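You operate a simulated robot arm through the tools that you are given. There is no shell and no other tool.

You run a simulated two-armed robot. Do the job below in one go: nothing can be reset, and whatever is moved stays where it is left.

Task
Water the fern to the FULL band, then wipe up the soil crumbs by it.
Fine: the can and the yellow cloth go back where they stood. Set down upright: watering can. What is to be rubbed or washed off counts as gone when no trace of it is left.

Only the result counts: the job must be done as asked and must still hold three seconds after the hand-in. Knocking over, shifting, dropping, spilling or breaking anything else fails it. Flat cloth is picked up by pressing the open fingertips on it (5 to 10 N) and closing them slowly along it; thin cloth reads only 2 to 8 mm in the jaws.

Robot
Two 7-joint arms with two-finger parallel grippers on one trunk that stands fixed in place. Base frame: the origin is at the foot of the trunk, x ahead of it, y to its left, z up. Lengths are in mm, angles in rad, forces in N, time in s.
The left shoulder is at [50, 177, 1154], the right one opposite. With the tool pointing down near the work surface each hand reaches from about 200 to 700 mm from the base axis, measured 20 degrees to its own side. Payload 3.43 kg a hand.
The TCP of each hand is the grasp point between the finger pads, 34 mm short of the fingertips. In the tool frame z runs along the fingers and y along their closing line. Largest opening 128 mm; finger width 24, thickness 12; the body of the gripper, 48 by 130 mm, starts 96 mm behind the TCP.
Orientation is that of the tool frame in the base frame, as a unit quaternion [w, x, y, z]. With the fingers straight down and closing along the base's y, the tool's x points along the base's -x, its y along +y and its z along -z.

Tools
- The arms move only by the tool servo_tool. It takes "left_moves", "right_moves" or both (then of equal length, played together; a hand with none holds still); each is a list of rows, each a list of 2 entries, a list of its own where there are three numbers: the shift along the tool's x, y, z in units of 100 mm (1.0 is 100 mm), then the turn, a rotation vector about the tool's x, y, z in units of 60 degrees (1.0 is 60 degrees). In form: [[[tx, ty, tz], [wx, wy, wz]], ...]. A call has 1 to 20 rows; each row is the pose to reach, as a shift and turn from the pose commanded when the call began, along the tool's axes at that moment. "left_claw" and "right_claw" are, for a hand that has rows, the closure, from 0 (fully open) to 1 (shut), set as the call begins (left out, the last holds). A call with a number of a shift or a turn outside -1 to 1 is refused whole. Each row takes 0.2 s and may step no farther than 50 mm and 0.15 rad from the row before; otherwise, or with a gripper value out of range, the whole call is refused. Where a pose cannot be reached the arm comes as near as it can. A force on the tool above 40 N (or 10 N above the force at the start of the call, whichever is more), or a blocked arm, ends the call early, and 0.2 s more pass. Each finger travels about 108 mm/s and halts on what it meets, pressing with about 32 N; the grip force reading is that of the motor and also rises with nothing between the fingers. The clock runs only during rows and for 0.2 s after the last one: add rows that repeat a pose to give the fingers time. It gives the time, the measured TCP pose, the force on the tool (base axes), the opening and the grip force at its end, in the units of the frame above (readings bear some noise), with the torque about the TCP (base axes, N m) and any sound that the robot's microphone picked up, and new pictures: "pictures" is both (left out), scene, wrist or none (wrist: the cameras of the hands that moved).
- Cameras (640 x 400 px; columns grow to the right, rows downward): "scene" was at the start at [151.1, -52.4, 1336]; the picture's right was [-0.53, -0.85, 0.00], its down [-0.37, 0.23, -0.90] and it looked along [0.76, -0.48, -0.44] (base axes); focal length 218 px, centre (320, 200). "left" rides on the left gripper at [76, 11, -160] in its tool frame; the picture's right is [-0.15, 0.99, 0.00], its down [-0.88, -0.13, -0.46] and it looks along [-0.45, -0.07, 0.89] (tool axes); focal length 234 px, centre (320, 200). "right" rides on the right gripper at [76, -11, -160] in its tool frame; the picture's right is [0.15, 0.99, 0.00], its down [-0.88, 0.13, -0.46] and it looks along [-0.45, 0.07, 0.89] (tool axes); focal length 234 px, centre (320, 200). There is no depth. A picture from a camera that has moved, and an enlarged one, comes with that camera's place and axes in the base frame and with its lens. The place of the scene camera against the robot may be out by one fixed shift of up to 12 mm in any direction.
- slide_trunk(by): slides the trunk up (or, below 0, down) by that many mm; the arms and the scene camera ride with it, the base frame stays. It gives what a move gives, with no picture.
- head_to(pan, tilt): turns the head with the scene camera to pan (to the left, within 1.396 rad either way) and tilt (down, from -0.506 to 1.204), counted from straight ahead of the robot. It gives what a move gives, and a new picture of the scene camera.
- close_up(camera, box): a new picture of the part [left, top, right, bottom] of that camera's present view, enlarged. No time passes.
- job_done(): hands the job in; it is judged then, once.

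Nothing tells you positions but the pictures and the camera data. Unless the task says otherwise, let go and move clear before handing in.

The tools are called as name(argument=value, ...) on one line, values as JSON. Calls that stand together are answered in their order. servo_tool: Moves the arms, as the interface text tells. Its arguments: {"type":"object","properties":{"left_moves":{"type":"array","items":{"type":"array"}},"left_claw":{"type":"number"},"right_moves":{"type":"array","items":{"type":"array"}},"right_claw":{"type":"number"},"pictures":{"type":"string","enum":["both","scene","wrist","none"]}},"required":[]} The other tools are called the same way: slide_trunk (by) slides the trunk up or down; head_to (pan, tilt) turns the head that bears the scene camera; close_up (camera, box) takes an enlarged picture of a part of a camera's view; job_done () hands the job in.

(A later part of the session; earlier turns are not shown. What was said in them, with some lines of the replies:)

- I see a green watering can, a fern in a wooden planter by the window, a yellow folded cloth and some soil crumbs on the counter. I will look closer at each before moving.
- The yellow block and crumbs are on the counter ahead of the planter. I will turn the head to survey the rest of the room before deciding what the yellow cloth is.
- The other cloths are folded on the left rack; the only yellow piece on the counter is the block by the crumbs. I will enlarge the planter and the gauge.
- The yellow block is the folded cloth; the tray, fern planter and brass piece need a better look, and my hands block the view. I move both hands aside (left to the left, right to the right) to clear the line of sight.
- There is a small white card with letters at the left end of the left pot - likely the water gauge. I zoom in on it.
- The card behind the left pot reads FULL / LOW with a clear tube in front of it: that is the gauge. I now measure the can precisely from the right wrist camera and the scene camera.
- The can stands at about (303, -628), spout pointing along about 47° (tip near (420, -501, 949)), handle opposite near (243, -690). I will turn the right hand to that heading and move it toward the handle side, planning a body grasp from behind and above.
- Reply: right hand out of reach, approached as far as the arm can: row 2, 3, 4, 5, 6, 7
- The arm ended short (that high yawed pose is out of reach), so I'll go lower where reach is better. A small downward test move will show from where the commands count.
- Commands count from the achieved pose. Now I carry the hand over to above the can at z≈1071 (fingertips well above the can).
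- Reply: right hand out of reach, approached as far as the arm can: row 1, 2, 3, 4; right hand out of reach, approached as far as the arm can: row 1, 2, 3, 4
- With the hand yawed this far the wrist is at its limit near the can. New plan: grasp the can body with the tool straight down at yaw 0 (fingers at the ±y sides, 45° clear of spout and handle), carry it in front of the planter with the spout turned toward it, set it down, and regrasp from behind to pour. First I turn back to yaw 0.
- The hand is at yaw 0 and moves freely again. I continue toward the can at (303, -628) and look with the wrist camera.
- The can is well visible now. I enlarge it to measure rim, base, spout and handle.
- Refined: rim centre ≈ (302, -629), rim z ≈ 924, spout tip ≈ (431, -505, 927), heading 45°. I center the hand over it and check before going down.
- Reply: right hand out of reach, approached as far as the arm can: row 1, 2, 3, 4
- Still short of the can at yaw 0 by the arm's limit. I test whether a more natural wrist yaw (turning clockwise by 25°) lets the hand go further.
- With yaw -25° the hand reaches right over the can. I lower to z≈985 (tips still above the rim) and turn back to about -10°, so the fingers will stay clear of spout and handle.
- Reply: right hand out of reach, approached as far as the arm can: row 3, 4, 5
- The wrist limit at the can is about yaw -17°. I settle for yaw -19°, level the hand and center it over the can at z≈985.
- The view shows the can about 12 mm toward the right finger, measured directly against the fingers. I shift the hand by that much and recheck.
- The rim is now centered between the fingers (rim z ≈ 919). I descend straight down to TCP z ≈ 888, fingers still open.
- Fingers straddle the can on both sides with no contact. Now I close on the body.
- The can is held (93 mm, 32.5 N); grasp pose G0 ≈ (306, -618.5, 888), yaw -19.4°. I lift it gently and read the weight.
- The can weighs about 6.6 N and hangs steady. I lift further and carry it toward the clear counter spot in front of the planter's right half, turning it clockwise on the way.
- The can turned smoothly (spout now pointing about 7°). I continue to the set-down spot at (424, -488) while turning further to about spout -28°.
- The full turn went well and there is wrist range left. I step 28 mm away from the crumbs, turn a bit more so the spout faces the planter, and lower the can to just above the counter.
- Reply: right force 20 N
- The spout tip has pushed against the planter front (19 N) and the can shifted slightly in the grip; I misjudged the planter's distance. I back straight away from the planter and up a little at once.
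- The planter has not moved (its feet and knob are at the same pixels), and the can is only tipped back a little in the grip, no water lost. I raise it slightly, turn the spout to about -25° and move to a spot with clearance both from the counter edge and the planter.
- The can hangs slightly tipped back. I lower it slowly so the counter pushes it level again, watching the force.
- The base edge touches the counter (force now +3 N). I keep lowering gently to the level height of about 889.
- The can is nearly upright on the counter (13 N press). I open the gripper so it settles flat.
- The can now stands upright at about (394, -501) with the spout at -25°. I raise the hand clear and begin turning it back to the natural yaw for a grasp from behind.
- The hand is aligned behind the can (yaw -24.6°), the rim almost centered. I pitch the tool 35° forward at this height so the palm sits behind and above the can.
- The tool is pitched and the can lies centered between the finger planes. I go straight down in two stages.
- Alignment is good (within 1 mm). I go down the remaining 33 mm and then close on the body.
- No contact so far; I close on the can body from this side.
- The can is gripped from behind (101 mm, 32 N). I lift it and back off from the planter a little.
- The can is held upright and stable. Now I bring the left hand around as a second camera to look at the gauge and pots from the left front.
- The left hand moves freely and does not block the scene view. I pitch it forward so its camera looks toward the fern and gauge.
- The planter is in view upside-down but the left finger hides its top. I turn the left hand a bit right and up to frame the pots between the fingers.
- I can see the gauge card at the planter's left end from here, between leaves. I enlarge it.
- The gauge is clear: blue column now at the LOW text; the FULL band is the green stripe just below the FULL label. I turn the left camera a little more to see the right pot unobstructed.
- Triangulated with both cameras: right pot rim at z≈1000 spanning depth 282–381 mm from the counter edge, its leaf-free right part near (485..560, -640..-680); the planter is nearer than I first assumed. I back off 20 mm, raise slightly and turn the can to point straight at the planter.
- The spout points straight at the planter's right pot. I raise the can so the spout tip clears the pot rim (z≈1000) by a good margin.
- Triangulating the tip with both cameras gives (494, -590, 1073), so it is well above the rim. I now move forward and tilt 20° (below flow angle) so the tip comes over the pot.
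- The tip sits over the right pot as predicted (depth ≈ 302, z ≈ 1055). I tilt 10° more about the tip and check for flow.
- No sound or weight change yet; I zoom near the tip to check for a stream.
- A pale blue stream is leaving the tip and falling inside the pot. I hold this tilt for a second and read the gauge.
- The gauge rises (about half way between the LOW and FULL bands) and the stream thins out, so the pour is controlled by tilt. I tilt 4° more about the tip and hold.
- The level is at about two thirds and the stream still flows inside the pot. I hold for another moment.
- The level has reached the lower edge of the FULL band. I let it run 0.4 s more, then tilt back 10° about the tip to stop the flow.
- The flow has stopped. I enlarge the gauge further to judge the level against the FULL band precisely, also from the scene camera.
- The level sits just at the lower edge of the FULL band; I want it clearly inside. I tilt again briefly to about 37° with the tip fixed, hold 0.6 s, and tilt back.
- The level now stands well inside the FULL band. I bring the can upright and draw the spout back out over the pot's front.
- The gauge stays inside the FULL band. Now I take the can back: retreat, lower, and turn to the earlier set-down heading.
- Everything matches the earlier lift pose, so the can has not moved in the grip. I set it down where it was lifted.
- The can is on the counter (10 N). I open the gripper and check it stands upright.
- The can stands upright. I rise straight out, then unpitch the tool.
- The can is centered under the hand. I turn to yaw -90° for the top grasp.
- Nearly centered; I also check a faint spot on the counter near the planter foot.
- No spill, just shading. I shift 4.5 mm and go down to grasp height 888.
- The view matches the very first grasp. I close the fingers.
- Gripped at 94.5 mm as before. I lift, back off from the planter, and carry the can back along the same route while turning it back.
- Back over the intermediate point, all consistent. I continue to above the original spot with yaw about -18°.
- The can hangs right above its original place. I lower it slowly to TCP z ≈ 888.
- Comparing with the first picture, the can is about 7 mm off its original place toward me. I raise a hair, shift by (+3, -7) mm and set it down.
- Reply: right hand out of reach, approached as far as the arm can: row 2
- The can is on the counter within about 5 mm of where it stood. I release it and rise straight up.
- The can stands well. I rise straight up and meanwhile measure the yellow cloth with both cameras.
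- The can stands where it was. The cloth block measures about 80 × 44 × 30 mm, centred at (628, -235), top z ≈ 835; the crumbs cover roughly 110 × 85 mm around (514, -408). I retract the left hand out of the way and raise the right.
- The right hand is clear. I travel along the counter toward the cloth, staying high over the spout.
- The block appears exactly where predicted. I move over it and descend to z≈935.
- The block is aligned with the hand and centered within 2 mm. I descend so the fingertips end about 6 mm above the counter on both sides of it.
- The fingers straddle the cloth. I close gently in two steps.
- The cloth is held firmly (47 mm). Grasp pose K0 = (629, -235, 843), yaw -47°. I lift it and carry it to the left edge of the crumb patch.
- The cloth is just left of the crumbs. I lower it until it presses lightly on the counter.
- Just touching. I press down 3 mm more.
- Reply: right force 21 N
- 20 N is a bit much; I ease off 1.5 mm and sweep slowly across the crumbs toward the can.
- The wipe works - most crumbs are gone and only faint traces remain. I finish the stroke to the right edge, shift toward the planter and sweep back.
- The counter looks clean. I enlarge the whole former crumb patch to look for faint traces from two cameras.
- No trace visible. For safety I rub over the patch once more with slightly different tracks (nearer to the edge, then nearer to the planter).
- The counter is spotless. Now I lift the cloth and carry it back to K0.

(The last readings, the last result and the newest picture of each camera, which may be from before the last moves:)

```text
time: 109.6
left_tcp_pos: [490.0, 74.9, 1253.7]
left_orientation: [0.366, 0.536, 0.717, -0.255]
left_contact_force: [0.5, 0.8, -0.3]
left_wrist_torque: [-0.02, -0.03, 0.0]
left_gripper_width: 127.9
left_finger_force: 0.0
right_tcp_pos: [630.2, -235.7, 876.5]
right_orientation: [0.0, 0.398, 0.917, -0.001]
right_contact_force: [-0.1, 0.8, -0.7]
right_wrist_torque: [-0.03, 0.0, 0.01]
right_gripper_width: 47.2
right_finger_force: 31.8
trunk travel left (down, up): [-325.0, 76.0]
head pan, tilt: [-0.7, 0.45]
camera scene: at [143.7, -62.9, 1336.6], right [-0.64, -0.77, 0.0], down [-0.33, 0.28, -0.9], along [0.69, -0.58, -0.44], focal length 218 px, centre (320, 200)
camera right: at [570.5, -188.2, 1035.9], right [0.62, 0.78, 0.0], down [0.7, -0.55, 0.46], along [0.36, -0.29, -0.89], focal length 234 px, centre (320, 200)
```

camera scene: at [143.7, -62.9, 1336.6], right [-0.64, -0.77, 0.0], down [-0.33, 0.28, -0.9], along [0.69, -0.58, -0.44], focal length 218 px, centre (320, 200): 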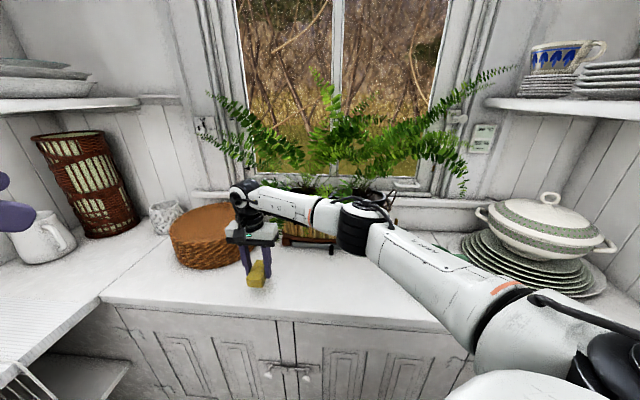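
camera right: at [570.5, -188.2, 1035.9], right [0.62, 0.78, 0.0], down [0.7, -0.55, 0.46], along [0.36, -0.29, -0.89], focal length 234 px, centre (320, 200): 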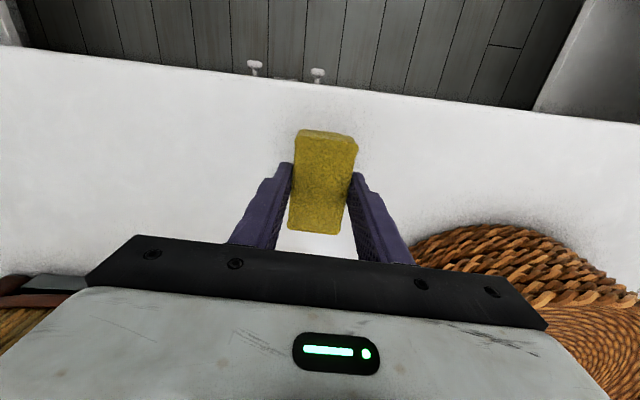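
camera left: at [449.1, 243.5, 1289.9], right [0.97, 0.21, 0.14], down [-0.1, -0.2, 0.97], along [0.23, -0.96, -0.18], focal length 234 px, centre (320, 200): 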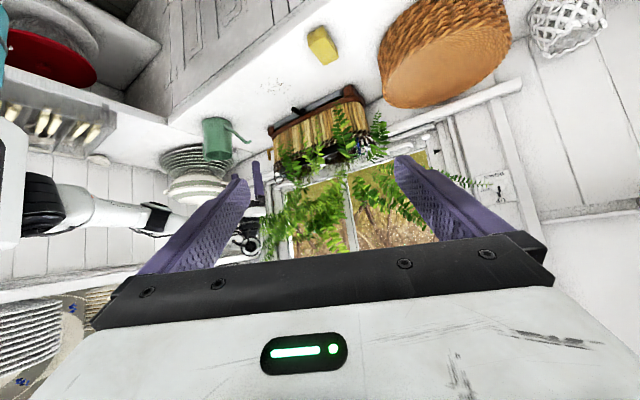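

Right above the original spot. I set the cloth down and open.

servo_tool(right_moves=[[[0.01, 0, 0.15], [0, 0, 0]], [[0.016, 0, 0.26], [0, 0, 0]], [[0.016, 0, 0.31], [0, 0, 0]], [[0.016, 0, 0.338], [0, 0, 0]], [[0.016, 0, 0.338], [0, 0, 0]]], pictures="none")

servo_tool(right_moves=[[[0, 0, 0], [0, 0, 0]], [[0, 0, 0], [0, 0, 0]], [[0, 0, 0], [0, 0, 0]], [[0, 0, 0], [0, 0, 0]]], right_claw=0.3, pictures="both")

close_up(camera="scene", box=[240, 260, 290, 300])

```text
time: 110.8
left_tcp_pos: [490.1, 74.5, 1252.8]
left_orientation: [0.366, 0.536, 0.716, -0.255]
left_contact_force: [-0.7, -0.1, -0.1]
left_wrist_torque: [-0.01, 0.03, 0.03]
left_gripper_width: 128.0
left_finger_force: 0.0
right_tcp_pos: [629.8, -235.3, 845.7]
right_orientation: [0.001, 0.398, 0.917, -0.001]
right_contact_force: [-0.5, -0.5, 0.4]
right_wrist_torque: [-0.01, 0.01, -0.02]
right_gripper_width: 46.9
right_finger_force: 31.8
trunk travel left (down, up): [-325.0, 76.0]
head pan, tilt: [-0.7, 0.45]
```

```text
time: 111.8
left_tcp_pos: [490.6, 74.7, 1253.6]
left_orientation: [0.366, 0.536, 0.716, -0.256]
left_contact_force: [0.1, -0.8, -0.9]
left_wrist_torque: [-0.01, -0.01, 0.0]
left_gripper_width: 128.0
left_finger_force: 0.0
right_tcp_pos: [629.3, -234.6, 844.5]
right_orientation: [0.0, 0.398, 0.917, -0.001]
right_contact_force: [0.3, 0.1, 0.1]
right_wrist_torque: [0.02, -0.02, 0.02]
right_gripper_width: 89.9
right_finger_force: 0.1
trunk travel left (down, up): [-325.0, 76.0]
head pan, tilt: [-0.7, 0.45]
camera scene: at [143.6, -62.8, 1336.6], right [-0.64, -0.77, 0.0], down [-0.33, 0.28, -0.9], along [0.69, -0.58, -0.44], focal length 218 px, centre (320, 200)
camera right: at [569.4, -187.9, 1004.0], right [0.62, 0.78, 0.0], down [0.7, -0.55, 0.46], along [0.36, -0.29, -0.89], focal length 234 px, centre (320, 200)
```

scene: 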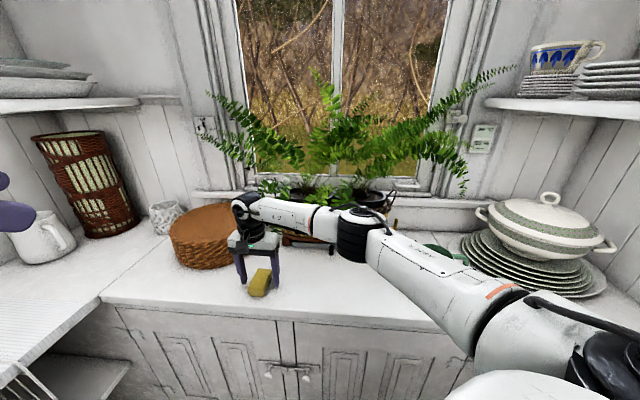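
right: 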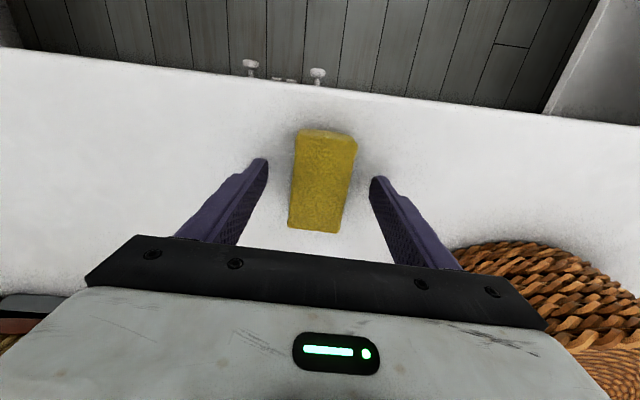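

```text
10.00 times, centred on (265, 280) of scene
camera zoom: at [143.6, -62.8, 1336.6], right [-0.64, -0.77, 0.0], down [-0.33, 0.28, -0.9], along [0.69, -0.58, -0.44], focal length 2185 px, centre (870, -600)
```

zoom: 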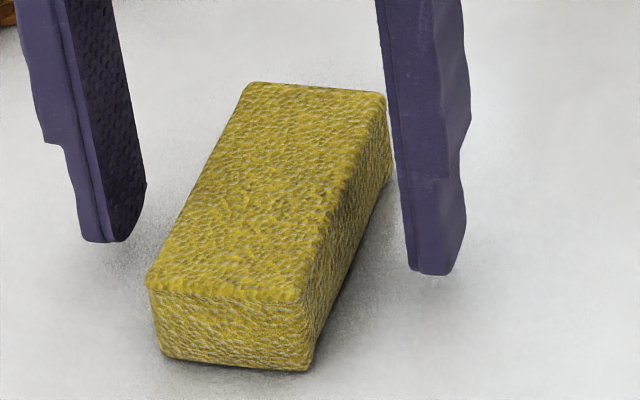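

The cloth lies exactly as before. I raise the right hand clear and pull back.

servo_tool(right_moves=[[[0, 0, -0.3], [0, 0, 0]], [[0, 0, -0.65], [0, 0, 0]], [[0, 0, -1.0], [0, 0, 0]], [[0, 0, -1.0], [0, 0, 0]]], right_claw=0, pictures="none")

servo_tool(right_moves=[[[0.2, -0.1, -0.3], [0, 0, 0]], [[0.5, -0.2, -0.6], [0, 0, 0]], [[0.8, -0.3, -0.9], [0, 0, 0]], [[1.0, -0.4, -1.0], [0, 0, 0]], [[1.0, -0.4, -1.0], [0, 0, 0]]], pictures="none")

servo_tool(right_moves=[[[0.4, -0.1, 0], [0, 0, 0]], [[0.8, -0.3, 0], [0, 0, 0]], [[1.0, -0.4, 0], [0, 0, 0]], [[1.0, -0.4, 0], [0, 0, 0]]], pictures="both")

```text
time: 112.8
left_tcp_pos: [489.5, 74.1, 1252.3]
left_orientation: [0.367, 0.536, 0.716, -0.256]
left_contact_force: [-0.8, 0.2, 0.2]
left_wrist_torque: [-0.05, -0.01, 0.04]
left_gripper_width: 128.2
left_finger_force: 0.1
right_tcp_pos: [628.3, -235.8, 944.8]
right_orientation: [0.001, 0.398, 0.917, -0.001]
right_contact_force: [0.2, -0.2, -0.4]
right_wrist_torque: [0.02, -0.03, -0.04]
right_gripper_width: 128.3
right_finger_force: 0.1
trunk travel left (down, up): [-325.0, 76.0]
head pan, tilt: [-0.7, 0.45]
```

```text
time: 114.0
left_tcp_pos: [490.6, 74.9, 1253.2]
left_orientation: [0.367, 0.536, 0.717, -0.255]
left_contact_force: [-0.3, -0.5, 0.1]
left_wrist_torque: [0.0, -0.01, -0.02]
left_gripper_width: 127.9
left_finger_force: 0.0
right_tcp_pos: [529.0, -187.8, 1042.7]
right_orientation: [0.0, 0.398, 0.917, -0.001]
right_contact_force: [0.1, -0.4, 0.8]
right_wrist_torque: [0.02, 0.0, 0.01]
right_gripper_width: 128.2
right_finger_force: 0.0
trunk travel left (down, up): [-325.0, 76.0]
head pan, tilt: [-0.7, 0.45]
```

```text
time: 115.0
left_tcp_pos: [490.4, 73.4, 1252.0]
left_orientation: [0.366, 0.537, 0.716, -0.255]
left_contact_force: [0.0, 0.0, 0.5]
left_wrist_torque: [0.01, 0.01, -0.02]
left_gripper_width: 128.2
left_finger_force: 0.1
right_tcp_pos: [433.5, -143.4, 1044.9]
right_orientation: [0.001, 0.399, 0.917, -0.001]
right_contact_force: [0.2, -0.2, -0.1]
right_wrist_torque: [0.0, 0.01, 0.0]
right_gripper_width: 128.2
right_finger_force: 0.1
trunk travel left (down, up): [-325.0, 76.0]
head pan, tilt: [-0.7, 0.45]
camera scene: at [143.6, -62.8, 1336.6], right [-0.64, -0.77, 0.0], down [-0.33, 0.28, -0.9], along [0.69, -0.58, -0.44], focal length 218 px, centre (320, 200)
camera right: at [374.1, -96.3, 1204.3], right [0.62, 0.78, 0.0], down [0.7, -0.55, 0.46], along [0.36, -0.29, -0.89], focal length 234 px, centre (320, 200)
```

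scene: 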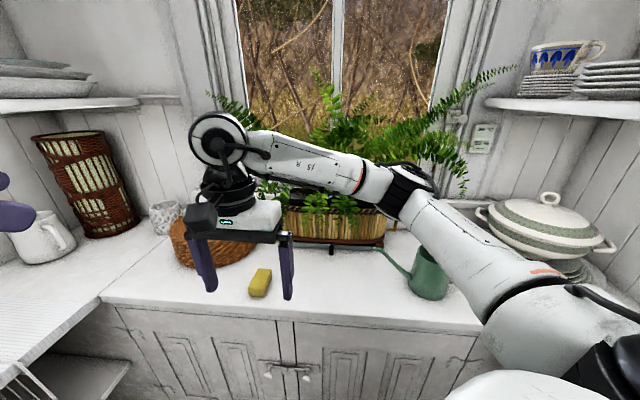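
right: 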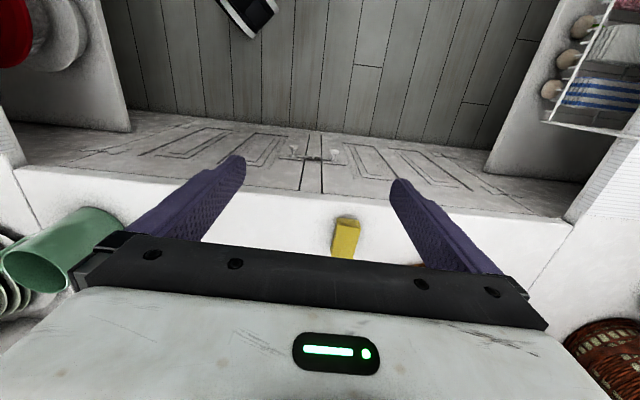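

I move the right hand aside to the right for a clear final inspection.

servo_tool(right_moves=[[[0, -0.33, -0.2], [0, 0, 0]], [[0, -0.67, -0.4], [0, 0, 0]], [[0, -1.0, -0.6], [0, 0, 0]], [[0, -1.0, -0.6], [0, 0, 0]]], pictures="none")

servo_tool(right_moves=[[[0.1, -0.33, -0.1], [0, 0, 0]], [[0.2, -0.67, -0.3], [0, 0, 0]], [[0.3, -1.0, -0.5], [0, 0, 0]], [[0.3, -1.0, -0.5], [0, 0, 0]]], pictures="scene")

close_up(camera="scene", box=[360, 230, 488, 310])

close_up(camera="scene", box=[250, 160, 410, 260])

close_up(camera="left", box=[330, 130, 380, 170])

```text
time: 116.0
left_tcp_pos: [491.0, 74.0, 1252.4]
left_orientation: [0.366, 0.536, 0.717, -0.255]
left_contact_force: [-0.5, 0.4, -0.7]
left_wrist_torque: [0.0, 0.03, 0.03]
left_gripper_width: 127.8
left_finger_force: 0.1
right_tcp_pos: [360.8, -212.1, 1105.8]
right_orientation: [0.0, 0.398, 0.918, -0.001]
right_contact_force: [0.4, -0.3, 0.5]
right_wrist_torque: [0.01, 0.01, -0.02]
right_gripper_width: 128.0
right_finger_force: 0.2
trunk travel left (down, up): [-325.0, 76.0]
head pan, tilt: [-0.7, 0.45]
```

```text
time: 117.0
left_tcp_pos: [489.7, 74.2, 1251.2]
left_orientation: [0.367, 0.536, 0.717, -0.255]
left_contact_force: [-1.3, 0.2, 0.2]
left_wrist_torque: [0.01, 0.0, 0.02]
left_gripper_width: 127.7
left_finger_force: 0.0
right_tcp_pos: [267.3, -257.6, 1155.6]
right_orientation: [0.0, 0.398, 0.917, -0.001]
right_contact_force: [0.6, -0.2, -0.5]
right_wrist_torque: [0.0, -0.02, 0.01]
right_gripper_width: 127.9
right_finger_force: 0.0
trunk travel left (down, up): [-325.0, 76.0]
head pan, tilt: [-0.7, 0.45]
camera scene: at [143.9, -62.8, 1336.5], right [-0.64, -0.77, 0.0], down [-0.33, 0.28, -0.9], along [0.69, -0.58, -0.44], focal length 218 px, centre (320, 200)
```

scene: 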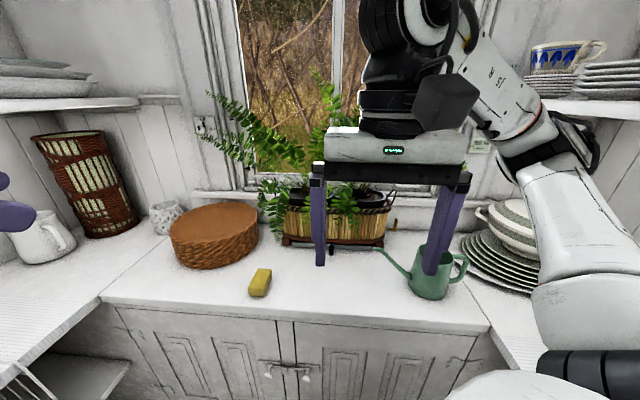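

```text
5.00 times, centred on (424, 270) of scene
camera zoom: at [143.9, -62.8, 1336.5], right [-0.64, -0.77, 0.0], down [-0.33, 0.28, -0.9], along [0.69, -0.58, -0.44], focal length 1093 px, centre (-200, -150)
```

zoom: 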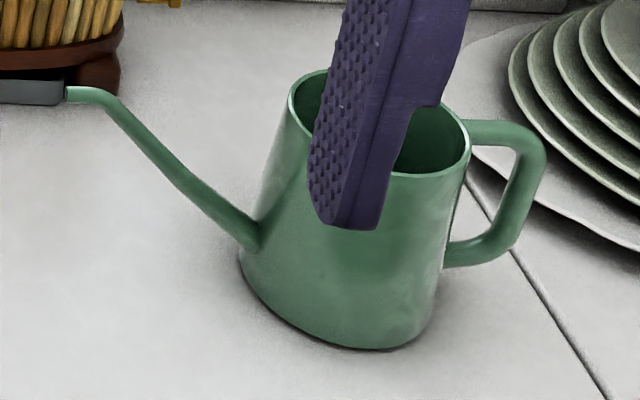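

```text
4.00 times, centred on (330, 210) of scene
camera zoom: at [143.9, -62.8, 1336.5], right [-0.64, -0.77, 0.0], down [-0.33, 0.28, -0.9], along [0.69, -0.58, -0.44], focal length 874 px, centre (280, 160)
```

zoom: 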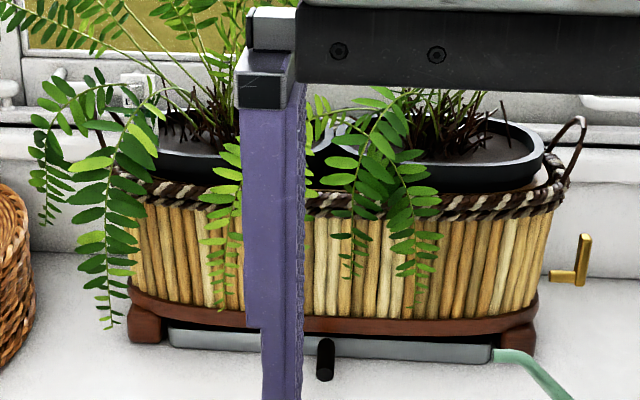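

```text
10.00 times, centred on (355, 150) of left
camera zoom: at [449.5, 243.3, 1289.4], right [0.97, 0.21, 0.14], down [-0.1, -0.2, 0.97], along [0.23, -0.96, -0.18], focal length 2342 px, centre (-30, 700)
```

zoom: 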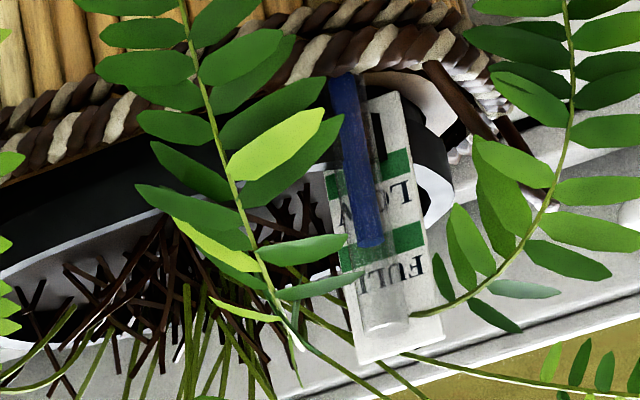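

The planter, can and cloth match the first pictures. One last close look at the gauge.

close_up(camera="left", box=[351, 143, 371, 163])

close_up(camera="scene", box=[296, 245, 392, 305])

close_up(camera="left", box=[230, 55, 330, 120])

```text
16.00 times, centred on (361, 153) of left
camera zoom: at [449.5, 243.3, 1289.4], right [0.97, 0.21, 0.14], down [-0.1, -0.2, 0.97], along [0.23, -0.96, -0.18], focal length 3747 px, centre (-336, 952)
```

zoom: 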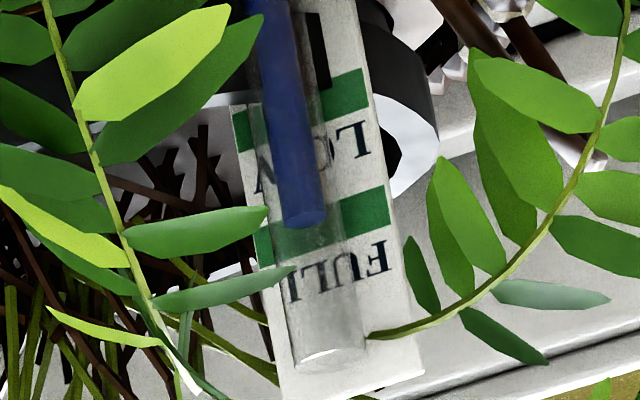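

```text
6.67 times, centred on (344, 275) of scene
camera zoom: at [143.9, -62.8, 1336.5], right [-0.64, -0.77, 0.0], down [-0.33, 0.28, -0.9], along [0.69, -0.58, -0.44], focal length 1457 px, centre (160, -300)
```

zoom: 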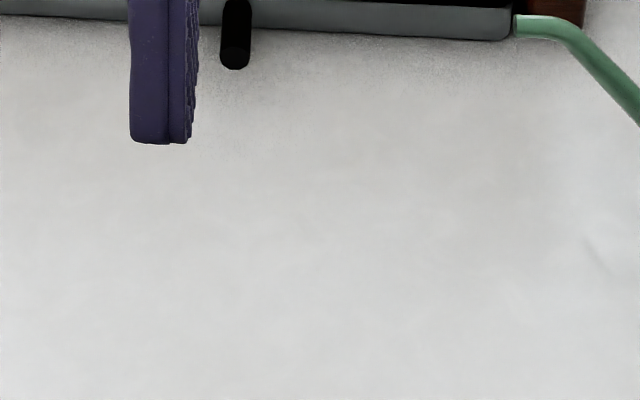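

```text
6.15 times, centred on (280, 88) of left
camera zoom: at [449.5, 243.3, 1289.4], right [0.97, 0.21, 0.14], down [-0.1, -0.2, 0.97], along [0.23, -0.96, -0.18], focal length 1441 px, centre (566, 892)
```

zoom: 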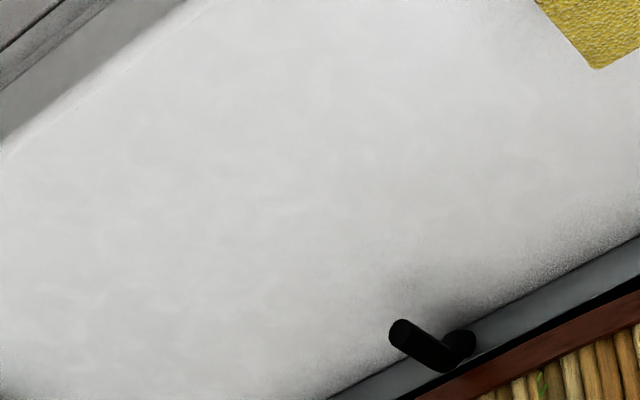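

The level reads inside the FULL band and the counter is clean. I check one faint streak near the can before handing in.

close_up(camera="scene", box=[366, 270, 406, 298])

servo_tool(right_moves=[[[0.3, -0.3, -0.2], [0, 0, 0]], [[0.5, -0.6, -0.4], [0, 0, 0]], [[0.5, -0.6, -0.4], [0, 0, 0]]], pictures="scene")

close_up(camera="scene", box=[300, 245, 428, 325])

```text
14.29 times, centred on (386, 284) of scene
camera zoom: at [143.9, -62.8, 1336.5], right [-0.64, -0.77, 0.0], down [-0.33, 0.28, -0.9], along [0.69, -0.58, -0.44], focal length 3122 px, centre (-623, -1000)
```

zoom: 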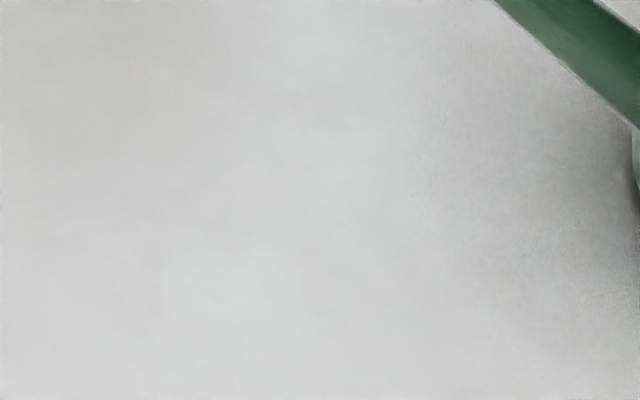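

```text
time: 117.8
left_tcp_pos: [489.2, 73.7, 1253.5]
left_orientation: [0.367, 0.536, 0.716, -0.256]
left_contact_force: [-0.2, 0.5, 0.2]
left_wrist_torque: [-0.01, 0.05, -0.02]
left_gripper_width: 128.0
left_finger_force: 0.0
right_tcp_pos: [187.6, -261.9, 1195.0]
right_orientation: [0.0, 0.398, 0.917, -0.001]
right_contact_force: [0.2, -0.5, 0.8]
right_wrist_torque: [-0.01, 0.01, -0.03]
right_gripper_width: 128.1
right_finger_force: 0.0
trunk travel left (down, up): [-325.0, 76.0]
head pan, tilt: [-0.7, 0.45]
camera scene: at [144.0, -62.8, 1336.5], right [-0.64, -0.77, 0.0], down [-0.33, 0.28, -0.9], along [0.69, -0.58, -0.44], focal length 218 px, centre (320, 200)
```

scene: 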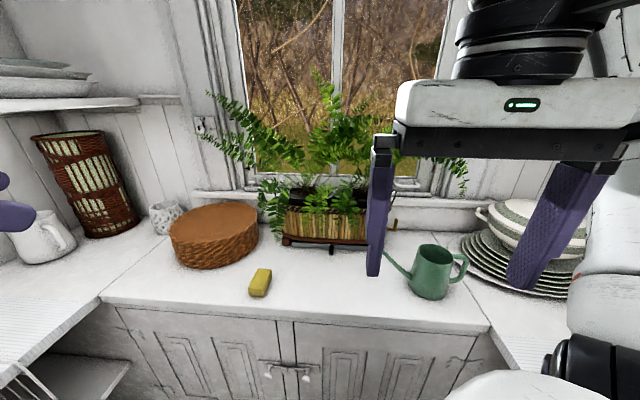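

```text
5.00 times, centred on (364, 285) of scene
camera zoom: at [144.0, -62.8, 1336.5], right [-0.64, -0.77, 0.0], down [-0.33, 0.28, -0.9], along [0.69, -0.58, -0.44], focal length 1093 px, centre (100, -225)
```

zoom: 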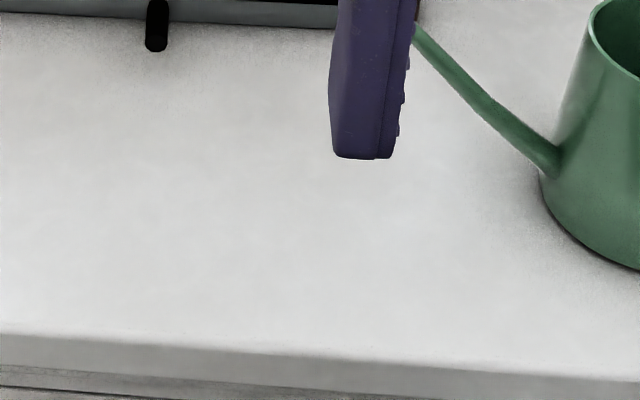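

The streak was only a shading artefact. The gauge is in the FULL band, no crumbs remain, the can stands upright and the cloth lies where it was, and both hands are empty and clear, so I hand in.

job_done()

```text
The job is handed in.
```

I've handed the job in: the fern is watered into the FULL band and the soil crumbs are wiped up. I haven't had a verdict back.

- **Watering:** I poured through the spout into the right-hand pot of the planter. The gauge rose from LOW into the FULL band, roughly the middle once viewing angle is allowed for. It read the same at my last check, just before hand-in.
- **Crumbs:** I rubbed the patch with the yellow cloth four times. Close-up pictures show no trace left.
- **Can:** It stands upright, about 5 mm from its original spot. I had to set it down once in front of the planter and grip it again to pour.
- **Cloth:** It lies at its starting spot, within a millimetre or two.

While I was positioning the can, the spout tip pushed against the front of the planter with about 19 N. I backed off at once, and the planter's feet and knob show no movement in the pictures. I saw no spilled water.

Both hands are empty and clear of everything.
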